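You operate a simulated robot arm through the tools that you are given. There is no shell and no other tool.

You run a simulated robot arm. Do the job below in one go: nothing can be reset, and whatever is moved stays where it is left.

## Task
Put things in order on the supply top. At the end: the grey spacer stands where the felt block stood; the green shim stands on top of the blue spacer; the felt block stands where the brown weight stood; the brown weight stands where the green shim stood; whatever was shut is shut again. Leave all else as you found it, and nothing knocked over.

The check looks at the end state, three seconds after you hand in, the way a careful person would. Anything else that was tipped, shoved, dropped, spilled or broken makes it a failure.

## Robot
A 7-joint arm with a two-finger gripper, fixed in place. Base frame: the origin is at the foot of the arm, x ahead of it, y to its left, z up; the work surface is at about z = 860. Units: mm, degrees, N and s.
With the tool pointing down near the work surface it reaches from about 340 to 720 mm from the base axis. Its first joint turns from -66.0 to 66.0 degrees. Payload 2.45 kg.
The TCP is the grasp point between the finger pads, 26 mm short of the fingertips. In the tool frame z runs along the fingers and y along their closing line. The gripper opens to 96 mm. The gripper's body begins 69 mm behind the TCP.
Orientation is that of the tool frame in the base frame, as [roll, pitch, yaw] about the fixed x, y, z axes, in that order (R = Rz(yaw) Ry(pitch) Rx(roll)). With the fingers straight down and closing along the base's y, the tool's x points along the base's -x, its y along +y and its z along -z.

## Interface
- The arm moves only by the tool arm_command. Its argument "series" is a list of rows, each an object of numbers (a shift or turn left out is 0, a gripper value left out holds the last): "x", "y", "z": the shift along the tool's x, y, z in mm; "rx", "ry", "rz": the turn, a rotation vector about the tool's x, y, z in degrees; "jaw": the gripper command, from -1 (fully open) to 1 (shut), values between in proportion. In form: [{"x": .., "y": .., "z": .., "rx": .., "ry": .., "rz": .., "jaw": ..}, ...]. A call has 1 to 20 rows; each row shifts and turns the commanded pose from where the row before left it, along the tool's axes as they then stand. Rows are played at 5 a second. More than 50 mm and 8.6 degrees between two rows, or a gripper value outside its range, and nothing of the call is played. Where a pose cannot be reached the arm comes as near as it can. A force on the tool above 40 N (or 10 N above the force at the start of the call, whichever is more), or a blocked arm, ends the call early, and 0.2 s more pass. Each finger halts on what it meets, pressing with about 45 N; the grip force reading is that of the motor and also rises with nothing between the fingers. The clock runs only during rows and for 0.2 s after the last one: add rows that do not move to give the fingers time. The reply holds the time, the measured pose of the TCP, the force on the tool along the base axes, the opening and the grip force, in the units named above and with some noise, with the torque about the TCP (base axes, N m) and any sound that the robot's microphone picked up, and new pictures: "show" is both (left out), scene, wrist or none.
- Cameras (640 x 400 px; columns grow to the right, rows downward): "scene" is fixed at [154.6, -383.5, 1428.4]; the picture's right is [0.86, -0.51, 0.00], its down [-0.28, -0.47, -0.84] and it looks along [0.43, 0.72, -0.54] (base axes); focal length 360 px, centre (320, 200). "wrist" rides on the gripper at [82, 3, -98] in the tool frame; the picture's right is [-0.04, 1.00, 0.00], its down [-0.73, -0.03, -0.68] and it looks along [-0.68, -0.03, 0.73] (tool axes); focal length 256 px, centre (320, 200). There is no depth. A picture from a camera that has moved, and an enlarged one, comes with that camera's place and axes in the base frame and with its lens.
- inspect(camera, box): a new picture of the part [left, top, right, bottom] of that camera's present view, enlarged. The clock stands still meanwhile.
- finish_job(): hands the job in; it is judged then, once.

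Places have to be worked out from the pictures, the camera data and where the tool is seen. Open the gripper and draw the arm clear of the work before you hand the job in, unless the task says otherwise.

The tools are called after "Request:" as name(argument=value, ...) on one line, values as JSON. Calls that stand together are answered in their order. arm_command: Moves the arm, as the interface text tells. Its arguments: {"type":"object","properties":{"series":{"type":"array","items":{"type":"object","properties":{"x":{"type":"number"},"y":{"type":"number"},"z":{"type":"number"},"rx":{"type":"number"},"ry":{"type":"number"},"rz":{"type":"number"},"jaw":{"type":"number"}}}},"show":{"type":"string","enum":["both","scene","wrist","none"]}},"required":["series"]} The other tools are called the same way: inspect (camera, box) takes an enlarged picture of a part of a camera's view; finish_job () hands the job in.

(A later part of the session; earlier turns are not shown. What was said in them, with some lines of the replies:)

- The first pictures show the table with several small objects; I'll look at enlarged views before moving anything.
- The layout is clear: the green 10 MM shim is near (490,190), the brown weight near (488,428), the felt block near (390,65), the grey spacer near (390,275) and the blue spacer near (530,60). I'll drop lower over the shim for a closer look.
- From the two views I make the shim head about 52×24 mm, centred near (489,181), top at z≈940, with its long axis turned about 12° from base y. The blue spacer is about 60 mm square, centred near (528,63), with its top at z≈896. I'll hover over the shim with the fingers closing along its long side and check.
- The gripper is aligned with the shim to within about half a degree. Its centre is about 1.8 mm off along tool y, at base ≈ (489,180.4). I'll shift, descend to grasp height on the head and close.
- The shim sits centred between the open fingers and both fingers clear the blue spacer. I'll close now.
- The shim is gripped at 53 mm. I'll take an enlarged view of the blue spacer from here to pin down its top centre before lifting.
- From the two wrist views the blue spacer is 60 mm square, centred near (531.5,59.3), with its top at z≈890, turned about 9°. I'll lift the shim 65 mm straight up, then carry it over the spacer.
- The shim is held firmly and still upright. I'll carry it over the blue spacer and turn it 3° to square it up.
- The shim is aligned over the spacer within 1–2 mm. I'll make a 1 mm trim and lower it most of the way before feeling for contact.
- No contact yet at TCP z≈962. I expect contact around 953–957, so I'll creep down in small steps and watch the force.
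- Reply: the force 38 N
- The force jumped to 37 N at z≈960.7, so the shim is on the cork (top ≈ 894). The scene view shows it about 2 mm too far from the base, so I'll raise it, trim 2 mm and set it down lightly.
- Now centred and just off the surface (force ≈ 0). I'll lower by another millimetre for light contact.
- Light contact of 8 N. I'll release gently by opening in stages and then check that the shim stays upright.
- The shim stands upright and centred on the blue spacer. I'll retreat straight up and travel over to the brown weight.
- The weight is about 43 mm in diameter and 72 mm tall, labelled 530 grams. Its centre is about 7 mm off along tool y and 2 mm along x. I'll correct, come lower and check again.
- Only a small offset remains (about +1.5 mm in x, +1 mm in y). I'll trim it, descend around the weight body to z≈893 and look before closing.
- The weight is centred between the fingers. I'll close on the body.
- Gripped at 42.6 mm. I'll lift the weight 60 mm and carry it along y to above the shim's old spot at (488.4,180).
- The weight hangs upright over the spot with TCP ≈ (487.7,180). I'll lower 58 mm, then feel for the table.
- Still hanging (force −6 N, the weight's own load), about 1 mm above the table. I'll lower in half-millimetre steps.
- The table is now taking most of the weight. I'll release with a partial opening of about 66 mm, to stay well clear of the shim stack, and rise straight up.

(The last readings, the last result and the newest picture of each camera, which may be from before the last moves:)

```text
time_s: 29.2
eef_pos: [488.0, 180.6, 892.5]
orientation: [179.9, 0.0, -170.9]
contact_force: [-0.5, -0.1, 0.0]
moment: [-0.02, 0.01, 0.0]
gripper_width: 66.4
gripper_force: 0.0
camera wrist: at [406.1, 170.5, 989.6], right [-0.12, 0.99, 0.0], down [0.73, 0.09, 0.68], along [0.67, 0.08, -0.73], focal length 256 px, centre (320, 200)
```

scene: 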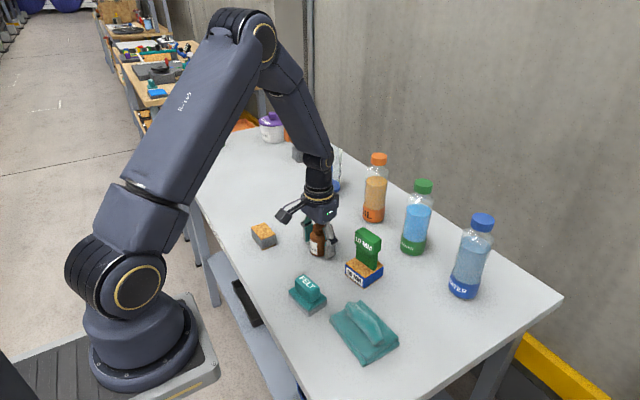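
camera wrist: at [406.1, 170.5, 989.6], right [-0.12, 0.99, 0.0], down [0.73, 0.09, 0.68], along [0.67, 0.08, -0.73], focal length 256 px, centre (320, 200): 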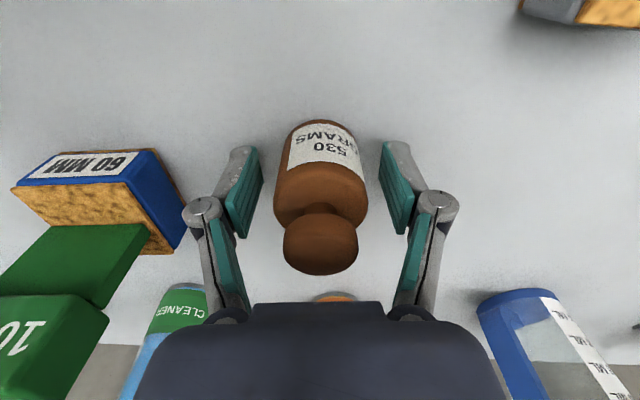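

The weight stands in the shim's old spot. I'll rise straight up and move over to the felt block.

Request:
arm_command(series=[{"z": -15}, {"z": -30}, {"z": -40}, {"z": -40}, {"z": -40, "jaw": -0.7}, {"x": 23, "y": -19, "jaw": -1}, {"x": 23, "y": -19}, {"x": 23, "y": -19}, {"x": 23, "y": -20}, {"x": 23, "y": -20}, {}, {}], show="both")

```text
time_s: 31.8
eef_pos: [390.6, 66.5, 1058.1]
orientation: [180.0, 0.0, -170.8]
contact_force: [0.1, -0.4, 0.6]
moment: [0.01, -0.01, -0.03]
gripper_width: 96.0
gripper_force: 0.0
camera wrist: at [308.1, 56.9, 1155.0], right [-0.12, 0.99, 0.0], down [0.73, 0.09, 0.68], along [0.67, 0.08, -0.73], focal length 256 px, centre (320, 200)
```

scene: 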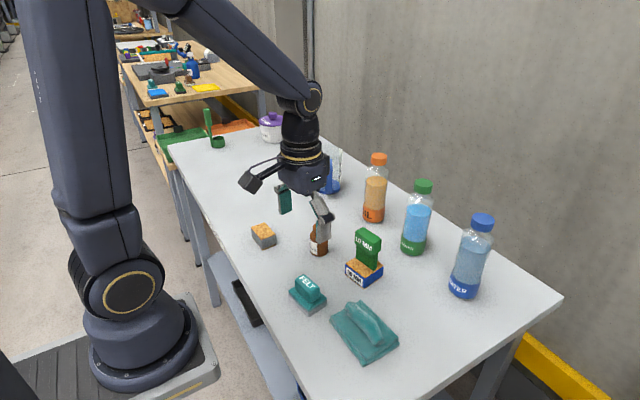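
wrist: 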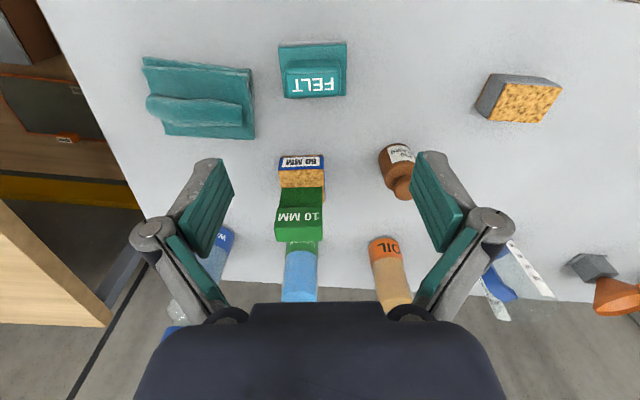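

Request:
inspect(camera="wrist", box=[240, 20, 400, 120])

Request:
inspect(camera="wrist", box=[450, 50, 590, 140])

Request:
inspect(camera="scene", box=[280, 265, 340, 325])

Request:
inspect(camera="scene", box=[300, 210, 400, 300])

```text
4.00 times, centred on (320, 70) of wrist
camera zoom: at [308.1, 56.9, 1155.0], right [-0.12, 0.99, 0.0], down [0.73, 0.09, 0.68], along [0.67, 0.08, -0.73], focal length 1024 px, centre (320, 720)
```

zoom: 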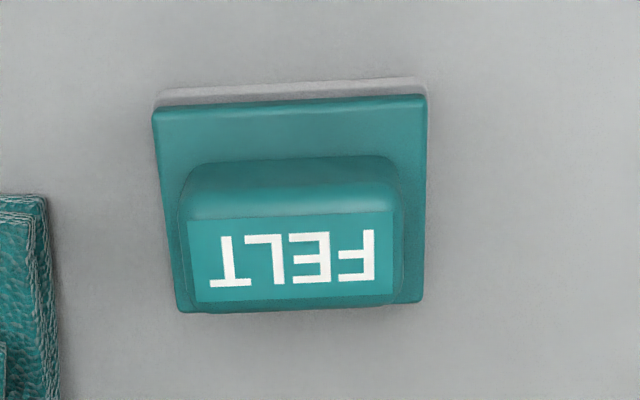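

```text
4.44 times, centred on (520, 95) of wrist
camera zoom: at [308.1, 56.9, 1155.0], right [-0.12, 0.99, 0.0], down [0.73, 0.09, 0.68], along [0.67, 0.08, -0.73], focal length 1138 px, centre (-569, 667)
```

zoom: 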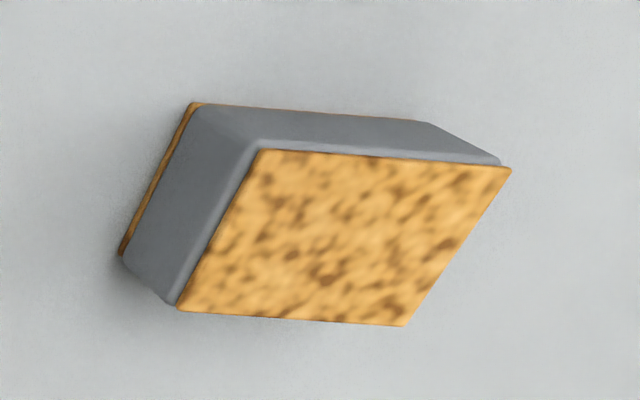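

```text
6.67 times, centred on (310, 295) of scene
camera zoom: at [154.6, -383.5, 1428.4], right [0.86, -0.51, 0.0], down [-0.28, -0.47, -0.84], along [0.43, 0.72, -0.54], focal length 2400 px, centre (387, -433)
```

zoom: 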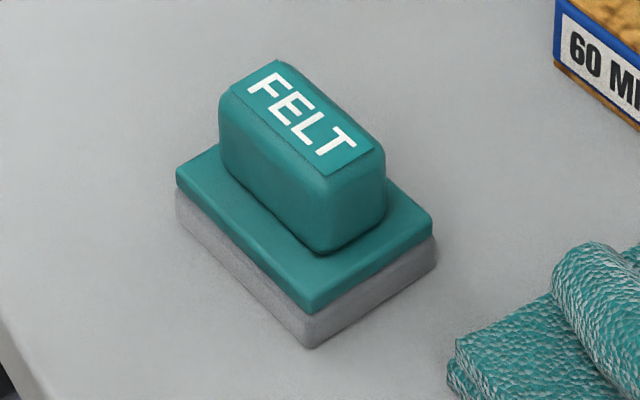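

```text
4.44 times, centred on (350, 255) of scene
camera zoom: at [154.6, -383.5, 1428.4], right [0.86, -0.51, 0.0], down [-0.28, -0.47, -0.84], along [0.43, 0.72, -0.54], focal length 1600 px, centre (187, -44)
```

zoom: 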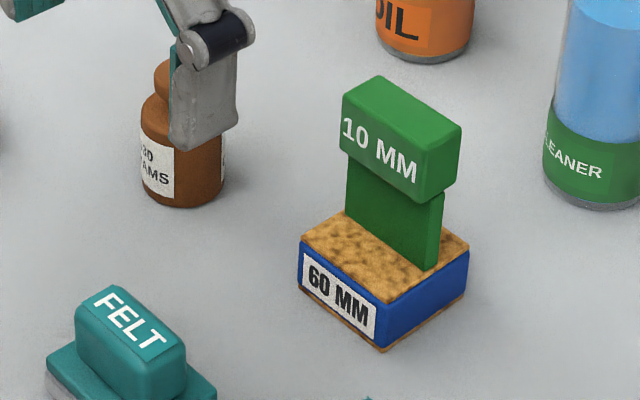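

The felt block has a plate of about 65×46 mm (top ≈ 880) and a handle of about 52×26 mm (top ≈ 907), aligned within 1° of the gripper and centred near (390.7,60.6). I'll shift over it, come down to z≈985 and refine.

Request:
arm_command(series=[{"x": -0.2, "y": -6.6, "z": 23}, {"z": 25, "rz": -0.8}, {"z": 25}, {}, {}], show="wrist")

Request:
inspect(camera="wrist", box=[240, 60, 400, 160])

```text
time_s: 33.0
eef_pos: [390.4, 60.1, 986.1]
orientation: [-180.0, 0.1, -170.0]
contact_force: [-0.6, -0.7, 0.1]
moment: [-0.03, 0.02, -0.01]
gripper_width: 96.0
gripper_force: 0.0
camera wrist: at [309.9, 49.4, 1081.9], right [-0.13, 0.99, 0.0], down [0.73, 0.1, 0.68], along [0.67, 0.09, -0.73], focal length 256 px, centre (320, 200)
```

wrist: 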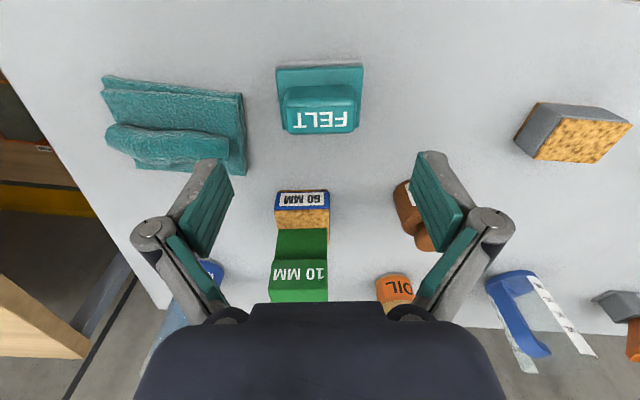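

```text
4.00 times, centred on (320, 110) of wrist
camera zoom: at [309.9, 49.4, 1081.9], right [-0.13, 0.99, 0.0], down [0.73, 0.1, 0.68], along [0.67, 0.09, -0.73], focal length 1024 px, centre (320, 560)
```

zoom: 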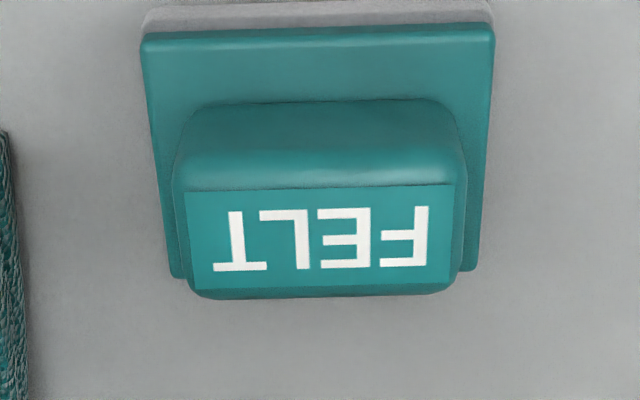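

The handle is centred within 1 mm (about 52 mm long). I'll descend so the fingertips end about 4 mm above the plate (TCP ≈ 909) and check before closing.

Request:
arm_command(series=[{"z": 25}, {"z": 25}, {"z": 16}, {"z": 9}, {}, {}], show="both")

Request:
inspect(camera="scene", box=[270, 250, 350, 330])

```text
time_s: 34.4
eef_pos: [390.4, 58.5, 909.6]
orientation: [179.9, 0.0, -170.1]
contact_force: [-0.2, -0.1, -0.3]
moment: [0.01, -0.02, 0.02]
gripper_width: 96.2
gripper_force: 0.2
camera wrist: at [309.8, 48.9, 1006.4], right [-0.13, 0.99, 0.0], down [0.73, 0.1, 0.68], along [0.67, 0.09, -0.73], focal length 256 px, centre (320, 200)
```

scene: 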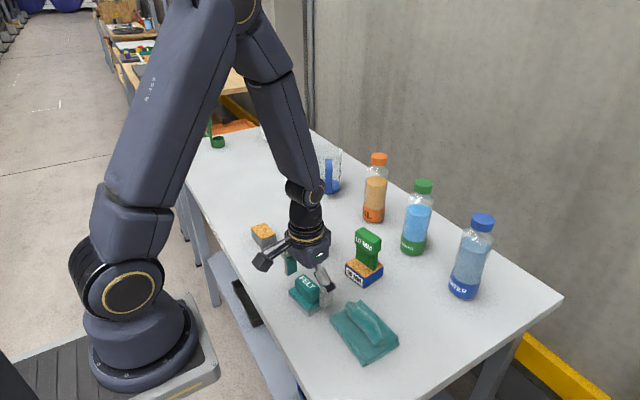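
wrist: 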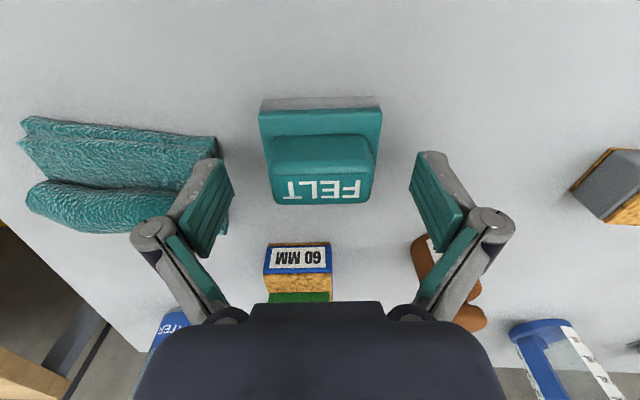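

```text
5.00 times, centred on (310, 290) of scene
camera zoom: at [154.6, -383.5, 1428.4], right [0.86, -0.51, 0.0], down [-0.28, -0.47, -0.84], along [0.43, 0.72, -0.54], focal length 1800 px, centre (370, -250)
```

zoom: 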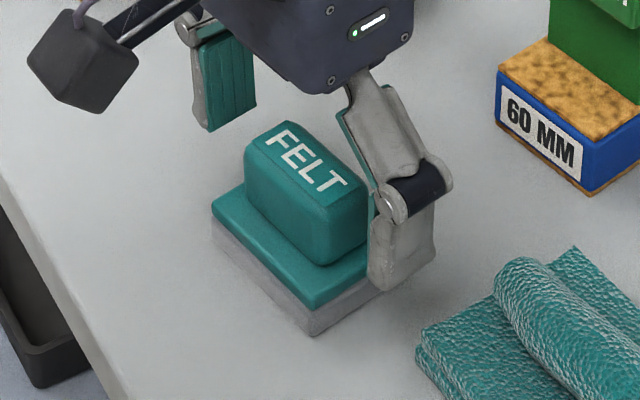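

The fingers straddle the handle, with clearance to the cloth on the left and no contact force. I'll close.

Request:
arm_command(series=[{"jaw": 1}, {"jaw": 1}, {"jaw": 1}, {"jaw": 1}, {"jaw": 1}, {"jaw": 1}], show="both")

Request:
inspect(camera="scene", box=[270, 250, 350, 330])

```text
time_s: 35.8
eef_pos: [391.4, 59.3, 909.8]
orientation: [180.0, 0.0, -170.1]
contact_force: [-1.5, -0.7, 8.4]
moment: [-0.04, 0.01, -0.06]
gripper_width: 50.8
gripper_force: 44.7
camera wrist: at [309.8, 48.9, 1006.6], right [-0.13, 0.99, 0.0], down [0.73, 0.1, 0.68], along [0.67, 0.09, -0.73], focal length 256 px, centre (320, 200)
```

scene: 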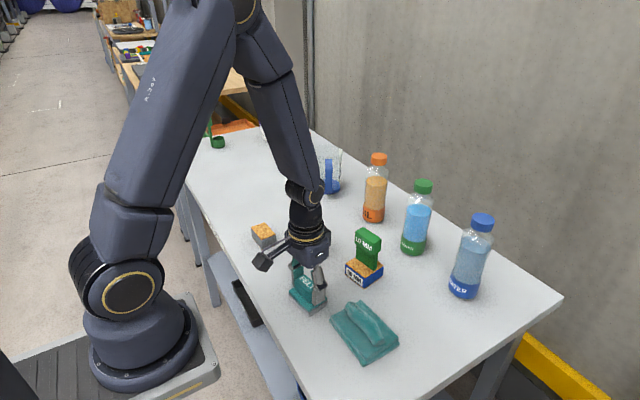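
wrist: 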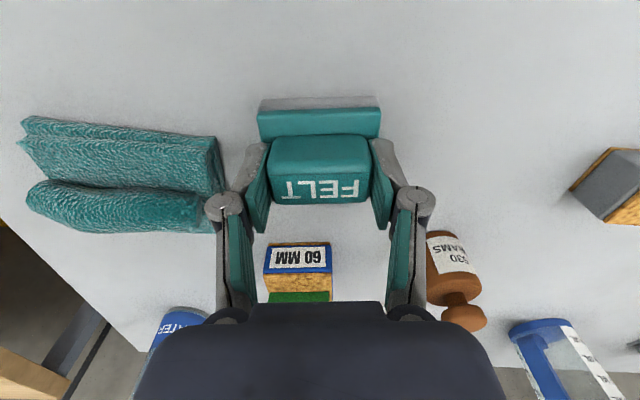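

```text
5.00 times, centred on (310, 290) of scene
camera zoom: at [154.5, -383.5, 1428.4], right [0.86, -0.51, 0.0], down [-0.28, -0.47, -0.84], along [0.43, 0.72, -0.54], focal length 1800 px, centre (370, -250)
```

zoom: 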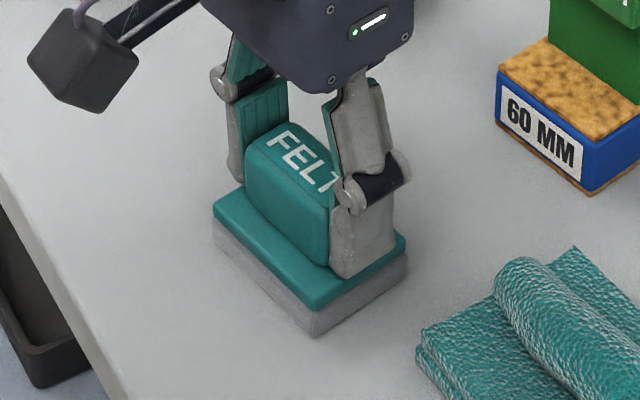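

Gripped at 50.8 mm, with the felt block's centre near (391,60). I'll lift it 95 mm so it clears everything, then carry it to the weight's old spot at about (490,420).

Request:
arm_command(series=[{"z": -8}, {"z": -17}, {"z": -25}, {"z": -25}, {"z": -20}, {}], show="both")

```text
time_s: 37.2
eef_pos: [390.9, 59.9, 1006.6]
orientation: [179.9, 0.1, -170.0]
contact_force: [0.2, 0.4, -0.1]
moment: [0.02, -0.03, 0.03]
gripper_width: 50.8
gripper_force: 45.3
camera wrist: at [309.5, 49.4, 1102.3], right [-0.13, 0.99, 0.0], down [0.73, 0.1, 0.68], along [0.67, 0.09, -0.73], focal length 256 px, centre (320, 200)
```

scene: 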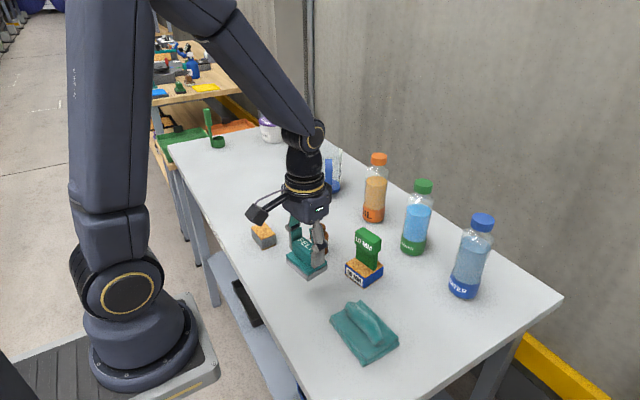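
wrist: 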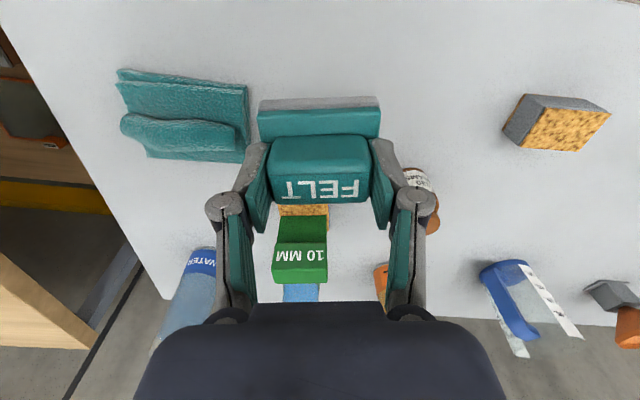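

The felt block is lifted cleanly and level. Now the transfer to above the weight's old spot.

Request:
arm_command(series=[{"x": -8, "y": 17}, {"x": -13, "y": 27.5}, {"x": -14, "y": 30}, {"x": -14, "y": 30}, {"x": -14, "y": 30}, {"x": -14, "y": 30}, {"x": -14, "y": 30}, {"x": -14, "y": 30}, {"x": -14, "y": 30}, {"x": -14, "y": 30}, {"x": -13, "y": 27.5}, {"x": -13.2, "y": 25.5}, {}, {}, {}], show="both")

```text
time_s: 40.4
eef_pos: [490.1, 420.7, 1005.4]
orientation: [180.0, 0.0, -170.0]
contact_force: [-0.1, 0.2, -0.7]
moment: [0.03, 0.01, 0.0]
gripper_width: 50.9
gripper_force: 44.7
camera wrist: at [408.7, 409.6, 1101.8], right [-0.13, 0.99, 0.0], down [0.73, 0.1, 0.68], along [0.67, 0.09, -0.73], focal length 256 px, centre (320, 200)
```

scene: 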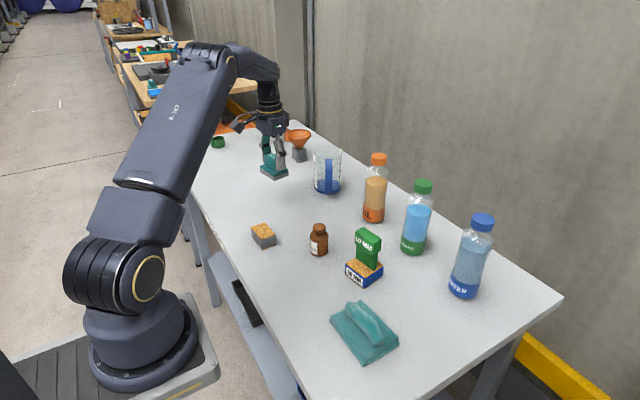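
wrist: 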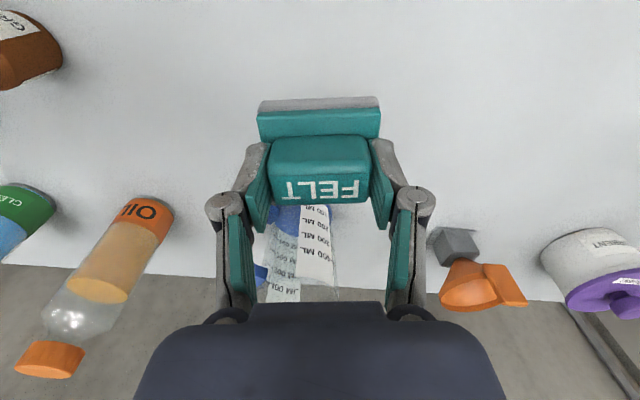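

Positioned at about (490,420.7). I'll lower 93 mm, then feel for the table in small steps.

Request:
arm_command(series=[{"z": 20}, {"z": 25}, {"z": 25}, {"z": 15}, {"z": 8}, {}, {}], show="both")

```text
time_s: 42.0
eef_pos: [488.8, 419.9, 911.7]
orientation: [179.9, 0.0, -170.0]
contact_force: [-1.2, -0.2, -1.2]
moment: [0.0, 0.0, 0.04]
gripper_width: 50.7
gripper_force: 44.8
camera wrist: at [407.9, 408.7, 1008.6], right [-0.13, 0.99, 0.0], down [0.73, 0.1, 0.68], along [0.67, 0.09, -0.73], focal length 256 px, centre (320, 200)
```

scene: 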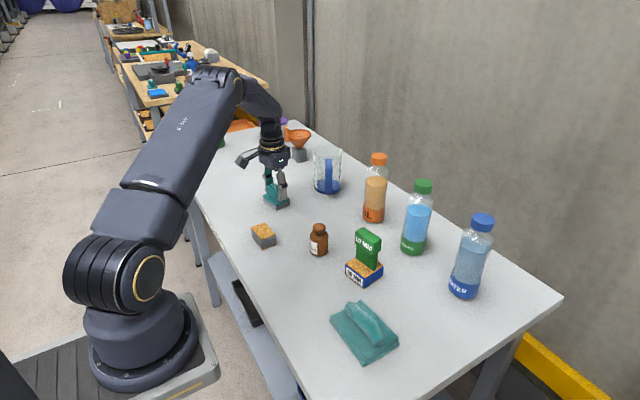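
wrist: 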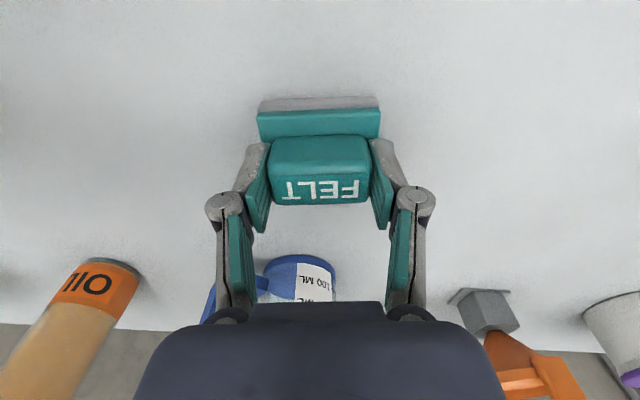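

About 2 mm above the table still. I'll lower in fine steps.

Request:
arm_command(series=[{"z": 0.7}, {"z": 0.7}, {"z": 0.6}, {}, {}], show="none")

```text
time_s: 43.2
eef_pos: [488.4, 420.6, 909.8]
orientation: [179.9, 0.0, -170.0]
contact_force: [-0.1, -0.3, 1.5]
moment: [-0.05, 0.03, 0.02]
gripper_width: 50.7
gripper_force: 44.4
```

Request:
arm_command(series=[{"z": 0.5}, {"z": 0.3}, {}, {}], show="none")

```text
time_s: 44.2
eef_pos: [490.0, 420.2, 911.2]
orientation: [179.9, 0.1, -170.0]
contact_force: [-2.2, -2.6, 14.6]
moment: [-0.18, 0.17, 0.01]
gripper_width: 50.8
gripper_force: 44.5
```

Firm contact at 14.6 N. I'll ease up half a millimetre and release in stages.

Request:
arm_command(series=[{"z": -0.5}, {"jaw": -0.08}, {"jaw": -0.15}, {"jaw": -0.35}, {"jaw": -0.7}, {"jaw": -0.9}, {}], show="both")

Request:
inspect(camera="scene", box=[230, 150, 310, 230])

```text
time_s: 45.8
eef_pos: [488.6, 418.9, 909.4]
orientation: [179.9, 0.1, -170.0]
contact_force: [0.3, 0.4, -0.7]
moment: [-0.02, -0.02, 0.01]
gripper_width: 91.3
gripper_force: 0.1
camera wrist: at [407.9, 408.8, 1006.1], right [-0.13, 0.99, 0.0], down [0.73, 0.1, 0.68], along [0.67, 0.09, -0.73], focal length 256 px, centre (320, 200)
```

scene: 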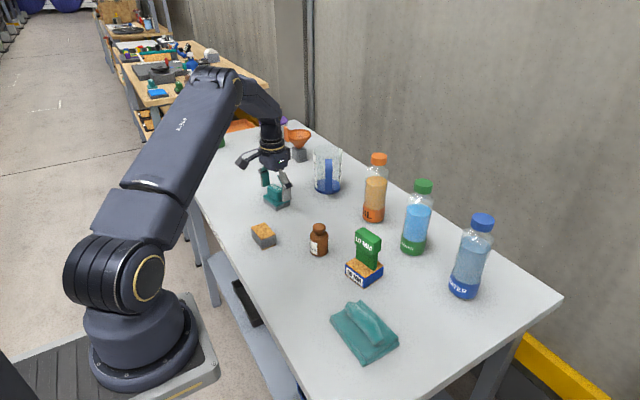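
wrist: 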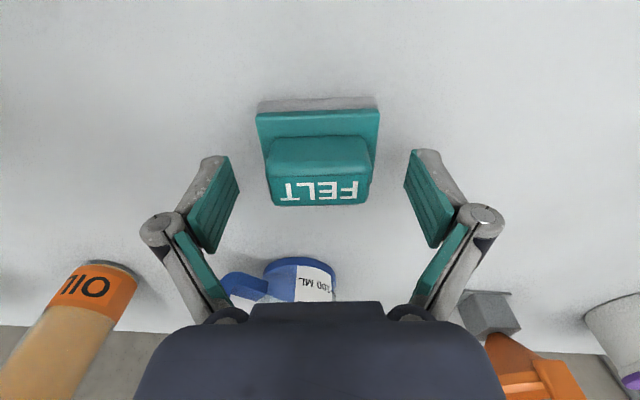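

```text
5.00 times, centred on (270, 190) of scene
camera zoom: at [154.6, -383.5, 1428.4], right [0.86, -0.51, 0.0], down [-0.28, -0.47, -0.84], along [0.43, 0.72, -0.54], focal length 1800 px, centre (570, 250)
```

zoom: 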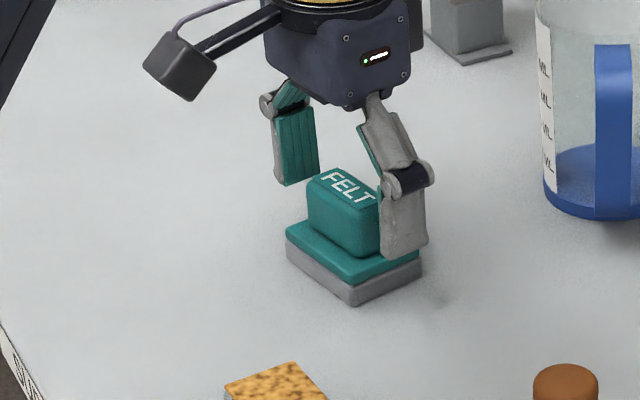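

The felt block stands on the weight's old spot. I'll rise and move over to the grey spacer.

Request:
arm_command(series=[{"z": -15, "jaw": -1}, {"z": -30}, {"z": -40}, {"z": -45}, {"x": 24, "y": -24.6}, {"x": 24, "y": -24.6}, {"x": 24, "y": -24.6}, {"x": 24, "y": -24.6}, {"x": 24, "y": -24.6}, {}, {}], show="both")

Request:
inspect(camera="wrist", box=[230, 20, 410, 140])

Request:
inspect(camera="scene", box=[230, 210, 300, 270])

```text
time_s: 48.2
eef_pos: [392.1, 277.4, 1039.3]
orientation: [-179.9, -0.1, -169.9]
contact_force: [1.0, 0.6, 0.5]
moment: [0.0, 0.02, 0.0]
gripper_width: 95.9
gripper_force: 0.2
camera wrist: at [311.5, 266.7, 1136.7], right [-0.13, 0.99, 0.0], down [0.73, 0.1, 0.68], along [0.67, 0.09, -0.73], focal length 256 px, centre (320, 200)
```

scene: 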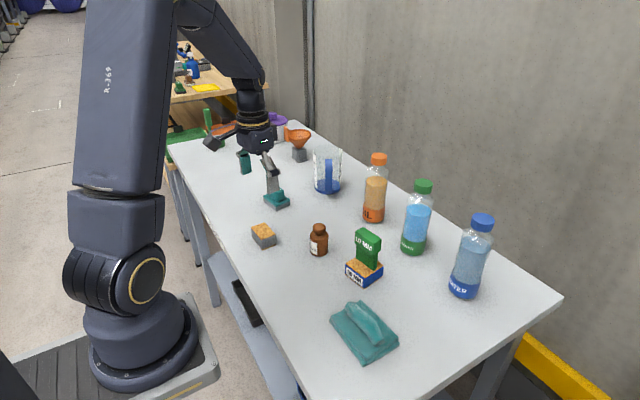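
wrist: 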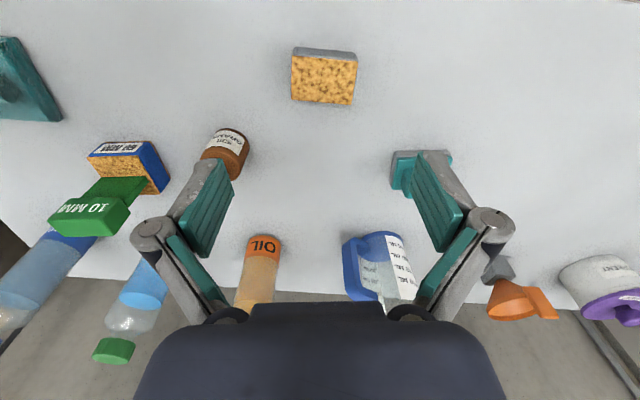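

```text
3.33 times, centred on (320, 80) of wrist
camera zoom: at [311.5, 266.7, 1136.7], right [-0.13, 0.99, 0.0], down [0.73, 0.1, 0.68], along [0.67, 0.09, -0.73], focal length 853 px, centre (320, 600)
```

zoom: 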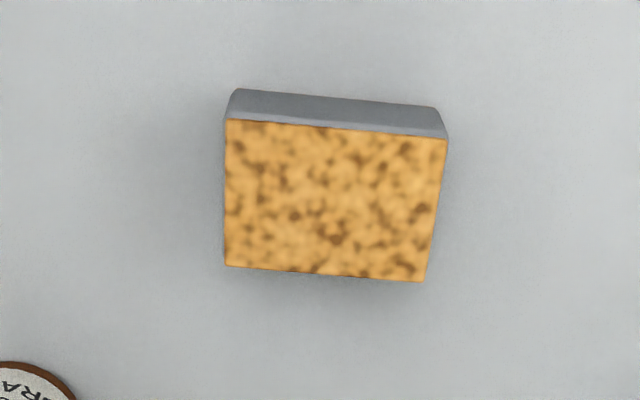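

```text
6.67 times, centred on (265, 240) of scene
camera zoom: at [154.6, -383.5, 1428.4], right [0.86, -0.51, 0.0], down [-0.28, -0.47, -0.84], along [0.43, 0.72, -0.54], focal length 2400 px, centre (687, -67)
```

zoom: 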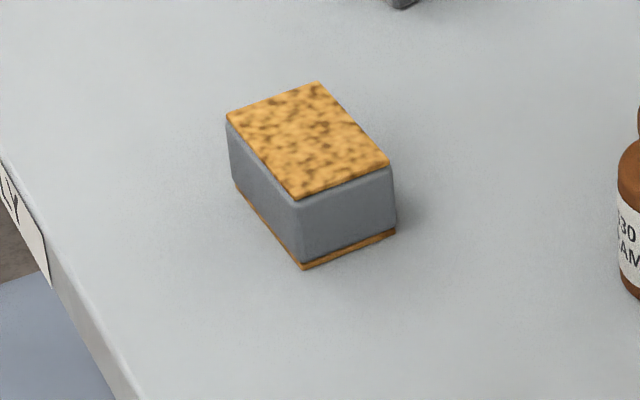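

The grey spacer is about 58×38 mm with its top at z≈892, centred near (390.3,280.4), its long side turned about 3.4° from base y. At the felt spot the cloth lies close on the −y side, so I'll grip the spacer across its short side. First I'll turn the tool about 83° in free air.

Request:
arm_command(series=[{"x": 2, "y": 2.9}, {"rz": -8.35}, {"rz": -8.35}, {"rz": -8.35}, {"rz": -8.35}, {"rz": -8.35}, {"rz": -8.35}, {"rz": -8.35}, {"rz": -8.35}, {"rz": -8.35}, {"rz": -8.35}, {}, {}, {}], show="both")

```text
time_s: 51.2
eef_pos: [389.0, 279.9, 1039.4]
orientation: [180.0, 0.0, -86.5]
contact_force: [0.8, 0.1, 0.4]
moment: [0.04, 0.02, 0.03]
gripper_width: 96.2
gripper_force: 0.1
camera wrist: at [391.1, 198.7, 1136.2], right [-1.0, -0.02, 0.0], down [-0.02, 0.73, 0.68], along [-0.01, 0.68, -0.73], focal length 256 px, centre (320, 200)
```

scene: 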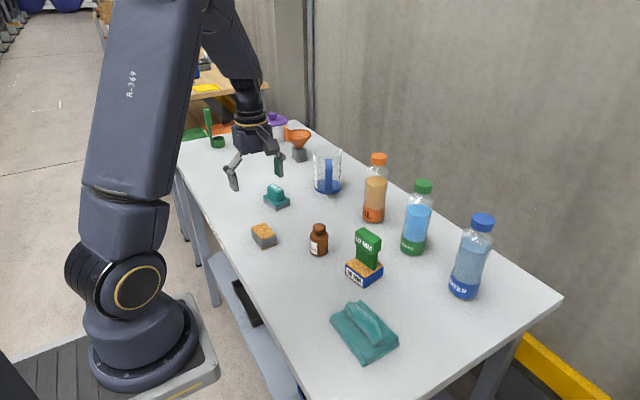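
wrist: 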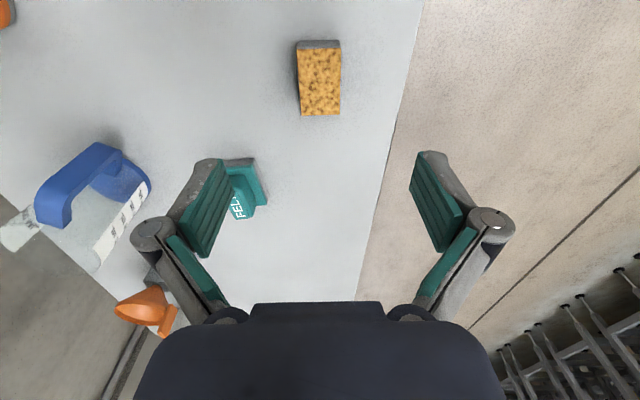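

The rotation worked and the spacer looks aligned with the gripper. I'll check the alignment more closely.

Request:
inspect(camera="wrist", box=[240, 20, 400, 120])

```text
4.00 times, centred on (320, 70) of wrist
camera zoom: at [391.1, 198.7, 1136.2], right [-1.0, -0.02, 0.0], down [-0.02, 0.73, 0.68], along [-0.01, 0.68, -0.73], focal length 1024 px, centre (320, 720)
```

zoom: 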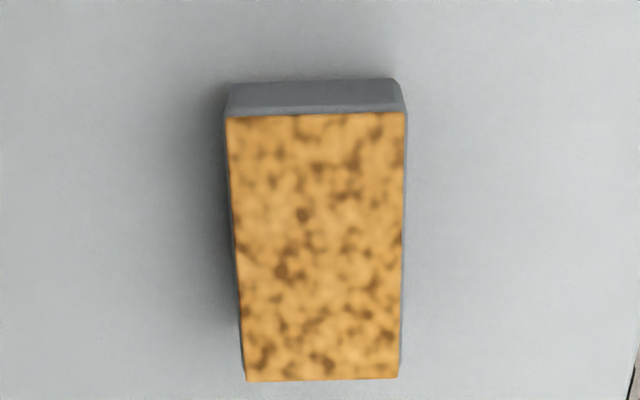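

Aligned within 1°, with an offset below 0.5 mm. I'll trim and descend to z≈893 around the spacer's short side.

Request:
arm_command(series=[{"x": -0.3, "y": -0.5, "z": 25, "rz": 0.9}, {"z": 30}, {"z": 30}, {"z": 30}, {"z": 20}, {"z": 11.5}, {}, {}], show="both")

```text
time_s: 53.0
eef_pos: [390.3, 281.5, 892.5]
orientation: [-179.9, 0.1, -87.5]
contact_force: [-0.1, 0.7, -0.2]
moment: [-0.01, 0.0, 0.01]
gripper_width: 96.0
gripper_force: 0.1
camera wrist: at [390.5, 199.6, 988.9], right [-1.0, -0.01, 0.0], down [0.0, 0.73, 0.68], along [0.0, 0.68, -0.73], focal length 256 px, centre (320, 200)
```

scene: 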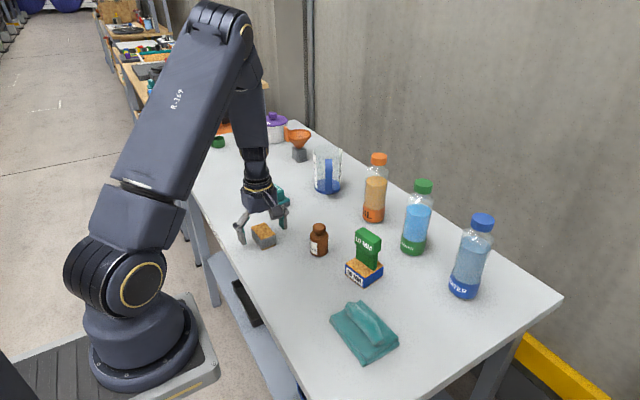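
wrist: 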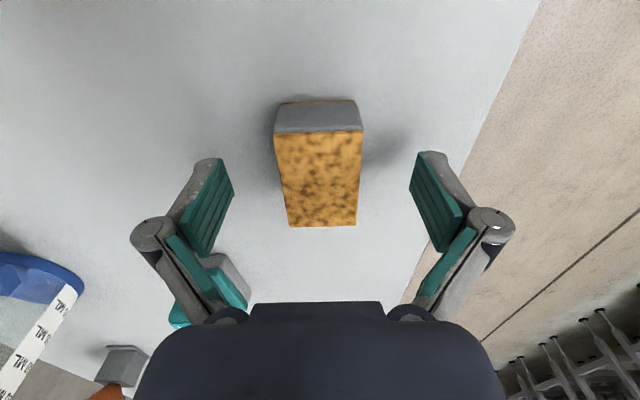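

The spacer is centred between the fingers. I'll close.

Request:
arm_command(series=[{"jaw": 1}, {"jaw": 1}, {"jaw": 1}, {"jaw": 1}, {"jaw": 1}, {"jaw": 1}, {"jaw": 1}], show="wrist")

```text
time_s: 54.6
eef_pos: [391.2, 281.9, 892.3]
orientation: [-179.9, -0.1, -87.4]
contact_force: [0.1, -0.3, 2.9]
moment: [0.02, -0.04, -0.01]
gripper_width: 38.8
gripper_force: 44.7
camera wrist: at [390.5, 199.6, 989.1], right [-1.0, -0.01, 0.0], down [0.0, 0.73, 0.68], along [0.0, 0.68, -0.73], focal length 256 px, centre (320, 200)
```

wrist: 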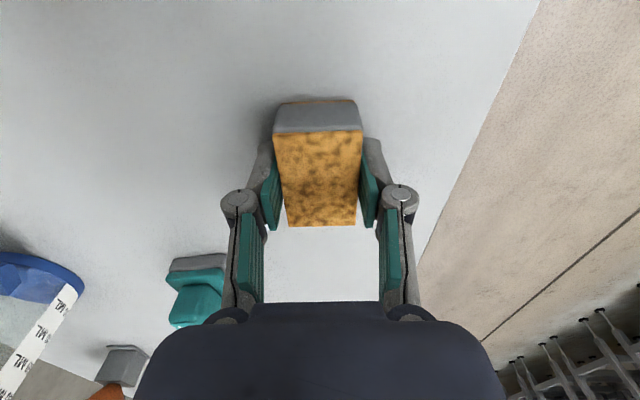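

Gripped at 38.8 mm. I'll lift 65 mm and carry it along −y to above the felt's old spot at (391,60).

Request:
arm_command(series=[{"z": -8}, {"z": -17}, {"z": -20}, {"z": -20}, {"x": 14.9, "y": 0.6}, {"x": 26, "y": 1}, {"x": 30, "y": 1.1}, {"x": 30, "y": 1.1}, {"x": 30, "y": 1.1}, {"x": 30, "y": 1.1}, {"x": 26, "y": 1.1}, {"x": 22, "y": 0.7}, {"x": 12, "y": 0.4}, {}, {}, {}], show="both")

Request:
inspect(camera="scene", box=[260, 240, 400, 370])

```text
time_s: 58.0
eef_pos: [391.4, 59.6, 959.3]
orientation: [180.0, 0.0, -87.3]
contact_force: [0.6, 0.2, -1.9]
moment: [0.02, 0.0, 0.02]
gripper_width: 39.1
gripper_force: 45.2
camera wrist: at [391.8, -21.8, 1054.8], right [-1.0, -0.01, 0.0], down [0.0, 0.73, 0.68], along [0.0, 0.68, -0.73], focal length 256 px, centre (320, 200)
```

scene: 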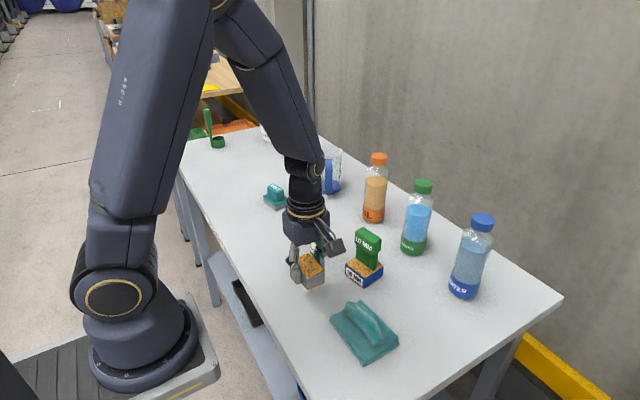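
wrist: 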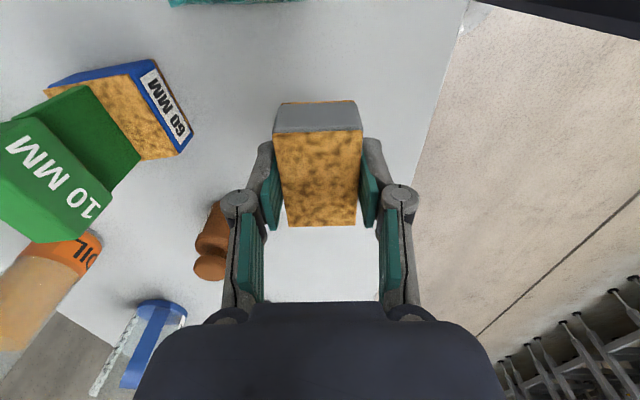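

```text
3.08 times, centred on (330, 305) of scene
camera zoom: at [154.6, -383.5, 1428.4], right [0.86, -0.51, 0.0], down [-0.28, -0.47, -0.84], along [0.43, 0.72, -0.54], focal length 1108 px, centre (289, -123)
```

zoom: 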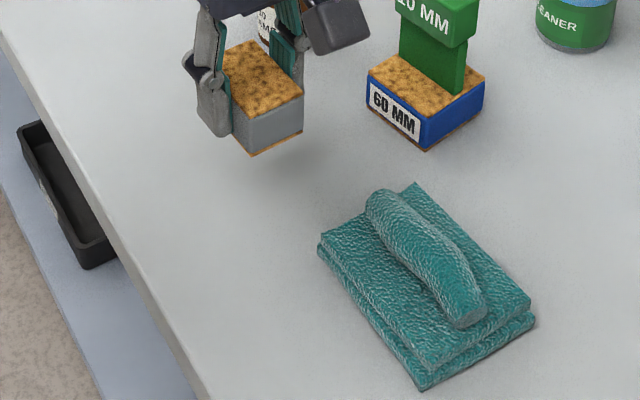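

Positioned at (391.2,60.3), well clear of the cloth. I'll lower 63 mm and then feel for contact.

Request:
arm_command(series=[{"z": 15}, {"z": 20}, {"z": 18}, {"z": 10}, {}, {}], show="wrist")

```text
time_s: 59.4
eef_pos: [391.8, 59.1, 894.8]
orientation: [-179.9, 0.0, -87.4]
contact_force: [0.2, 0.1, -0.1]
moment: [-0.01, -0.01, 0.0]
gripper_width: 39.1
gripper_force: 45.0
camera wrist: at [392.2, -22.0, 991.8], right [-1.0, -0.01, 0.0], down [0.0, 0.73, 0.68], along [0.0, 0.68, -0.73], focal length 256 px, centre (320, 200)
```

wrist: 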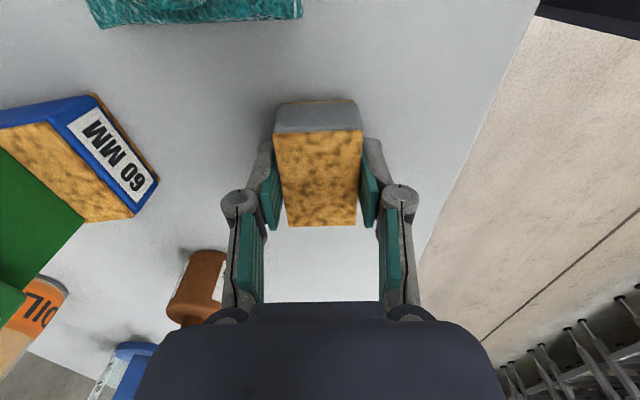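

Camera height says about 2.7 mm to go, so I'll lower in small steps.

Request:
arm_command(series=[{"z": 0.8}, {"z": 0.8}, {"z": 0.6}, {}, {}], show="none")

```text
time_s: 60.6
eef_pos: [392.2, 59.4, 892.8]
orientation: [-180.0, 0.0, -87.4]
contact_force: [-0.7, 0.9, -0.8]
moment: [0.01, 0.0, -0.02]
gripper_width: 38.6
gripper_force: 45.2
```

Request:
arm_command(series=[{"z": 0.5}, {"z": 0.4}, {}, {}], show="none")

```text
time_s: 61.6
eef_pos: [391.7, 59.7, 892.0]
orientation: [-179.9, 0.0, -87.3]
contact_force: [-3.0, 0.8, 23.6]
moment: [-0.02, 0.1, 0.01]
gripper_width: 38.9
gripper_force: 45.1
```

Contact at 23.6 N. I'll ease up 0.6 mm and release in stages with a moderate opening.

Request:
arm_command(series=[{"z": -0.6}, {"jaw": 0.16}, {"jaw": 0.08}, {"jaw": -0.1}, {"jaw": -0.35}, {"jaw": -0.35}, {}], show="both")

Request:
inspect(camera="scene", box=[260, 240, 400, 370])

```text
time_s: 63.2
eef_pos: [393.5, 58.6, 892.1]
orientation: [-180.0, 0.0, -87.5]
contact_force: [-0.5, 1.2, 0.2]
moment: [-0.03, -0.01, -0.02]
gripper_width: 64.5
gripper_force: 0.0
camera wrist: at [392.2, -22.0, 989.0], right [-1.0, -0.01, 0.0], down [0.0, 0.73, 0.68], along [0.0, 0.68, -0.73], focal length 256 px, centre (320, 200)
```

scene: 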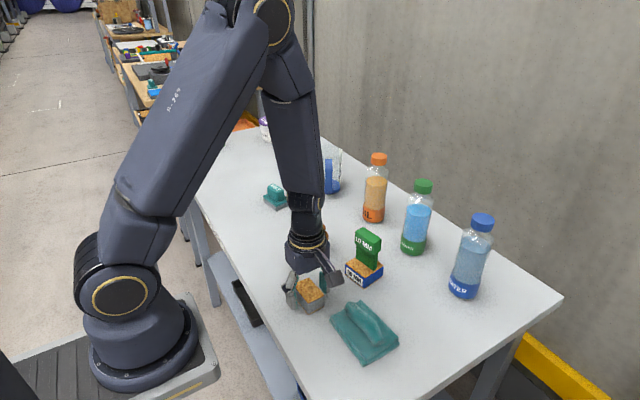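
wrist: 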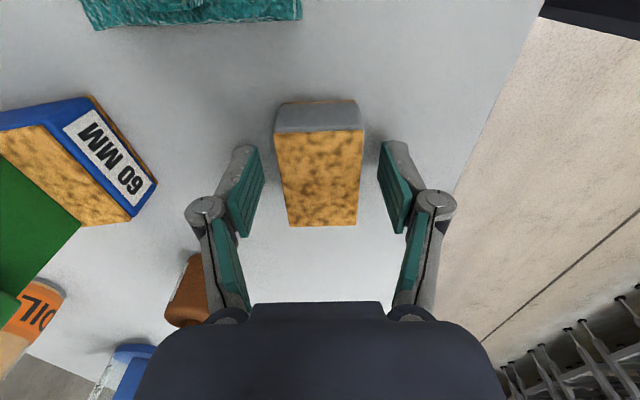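

```text
3.08 times, centred on (330, 305) of scene
camera zoom: at [154.6, -383.5, 1428.4], right [0.86, -0.51, 0.0], down [-0.28, -0.47, -0.84], along [0.43, 0.72, -0.54], focal length 1108 px, centre (289, -123)
```

zoom: 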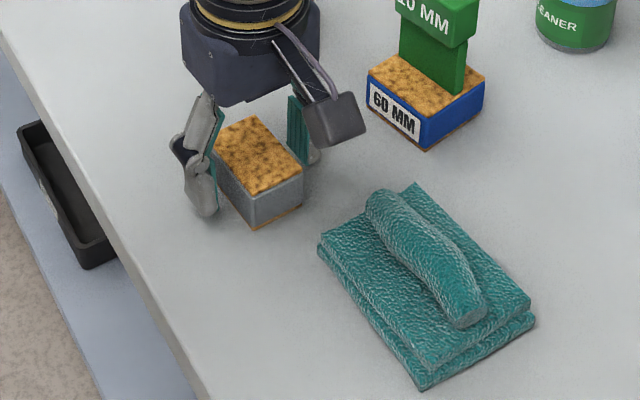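

The spacer stands on the felt's old spot. I'll rise straight up, then turn the tool back and withdraw towards the starting pose for a final look.

Request:
arm_command(series=[{"z": -15}, {"z": -30}, {"z": -40}, {"z": -45}, {"z": -45}, {"z": -45, "jaw": -0.7}, {"z": -35, "jaw": -1}, {"x": -30}, {"x": -35}, {"x": -35}, {"x": -30}, {}, {}], show="both")

```text
time_s: 66.0
eef_pos: [386.0, 189.7, 1147.1]
orientation: [179.9, 0.1, -87.5]
contact_force: [-0.7, -0.2, -0.5]
moment: [0.04, -0.01, 0.0]
gripper_width: 96.1
gripper_force: 0.0
camera wrist: at [386.7, 107.9, 1244.4], right [-1.0, -0.01, 0.0], down [0.0, 0.73, 0.68], along [0.0, 0.68, -0.73], focal length 256 px, centre (320, 200)
```

scene: 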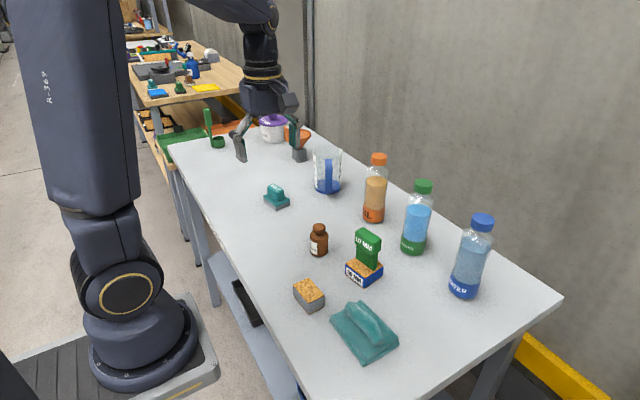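
wrist: 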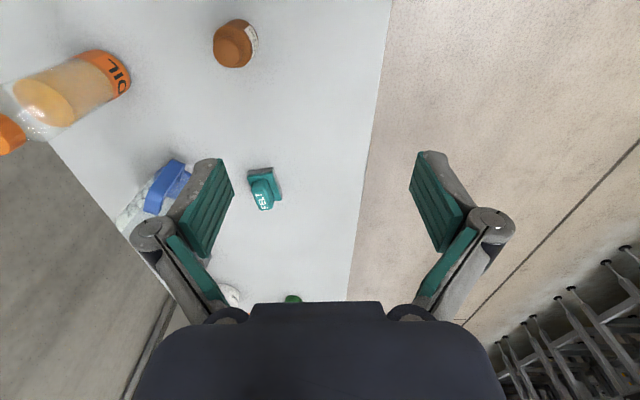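

All four things stand as wanted in the scene picture. I'll turn the tool back to its starting orientation and place for a like-for-like comparison with the first pictures.

Request:
arm_command(series=[{"rz": 8.4}, {"rz": 8.4}, {"rz": 8.4}, {"rz": 8.4}, {"rz": 8.4}, {"rz": 8.4}, {"rz": 8.4}, {"rz": 8.4}, {"rz": 8.4}, {"rz": 8.4}, {"rz": 8.4}, {"x": -36}, {}, {}], show="both")

Request:
inspect(camera="scene", box=[240, 170, 420, 370])

Request:
inspect(camera="scene", box=[190, 90, 350, 210])

```text
time_s: 69.0
eef_pos: [421.5, 189.2, 1148.6]
orientation: [180.0, -0.1, -179.8]
contact_force: [0.6, 0.1, -0.8]
moment: [-0.03, 0.0, -0.03]
gripper_width: 96.1
gripper_force: 0.0
camera wrist: at [340.7, 192.6, 1244.5], right [0.04, 1.0, 0.0], down [0.73, -0.03, 0.68], along [0.68, -0.03, -0.73], focal length 256 px, centre (320, 200)
```

scene: 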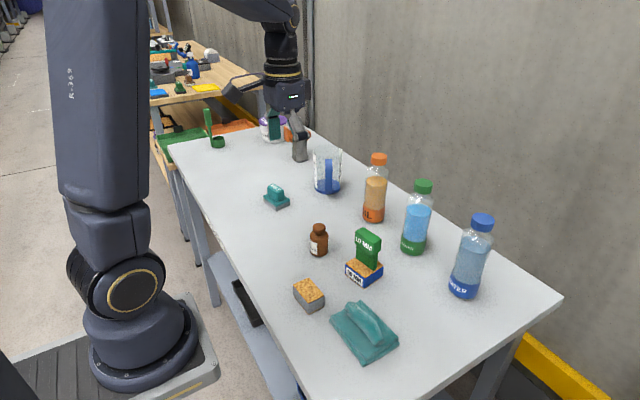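
wrist: 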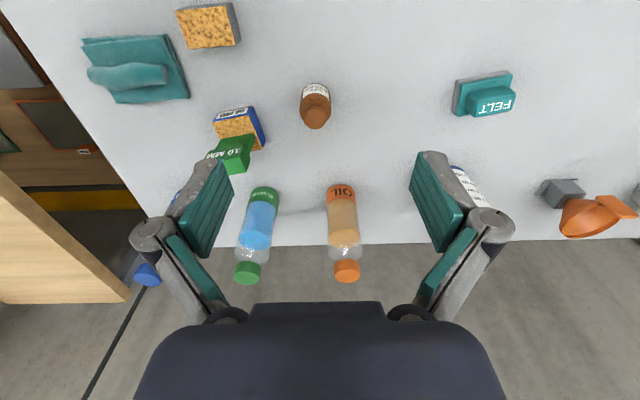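

```text
2.00 times, centred on (330, 270) of scene
camera zoom: at [154.6, -383.5, 1428.4], right [0.86, -0.51, 0.0], down [-0.28, -0.47, -0.84], along [0.43, 0.72, -0.54], focal length 720 px, centre (300, 60)
```

zoom: 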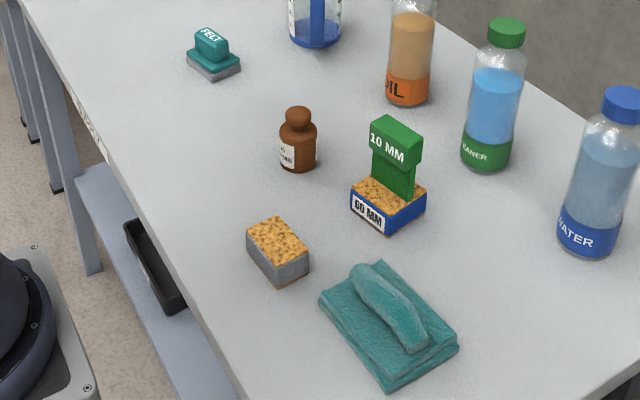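

```text
3.33 times, centred on (270, 150) of scene
camera zoom: at [154.6, -383.5, 1428.4], right [0.86, -0.51, 0.0], down [-0.28, -0.47, -0.84], along [0.43, 0.72, -0.54], focal length 1200 px, centre (487, 367)
```

zoom: 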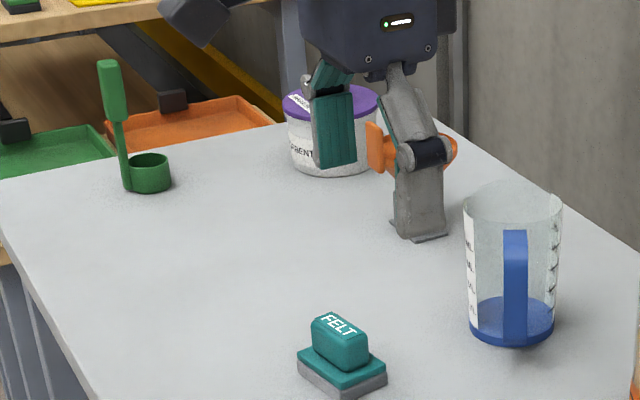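

The pictures match the plan: the shim is on the blue spacer, the weight on the shim's spot, the felt on the weight's spot and the grey spacer on the felt's spot. The cloth, the blue spacer and everything else are unchanged, nothing was opened, and the gripper is open and clear, so I'm handing in.

Request:
finish_job()

```text
The job is handed in.
```

I've handed the job in, and the last pictures show all four things in their new places, upright.

| Item | Where it stands now |
|---|---|
| Green shim | on top of the blue spacer, roughly centred |
| Brown weight | where the green shim stood |
| Felt block | where the brown weight stood |
| Grey spacer | where the felt block stood |

By my readings from the pictures, each one is within 1–2 mm of the spot it was meant for. The blue spacer, the cloth and everything else look the same in the last pictures as in the first. No lid or cap was opened, so there was nothing to shut again. The gripper is open and the arm is back near where it started, clear of the work.
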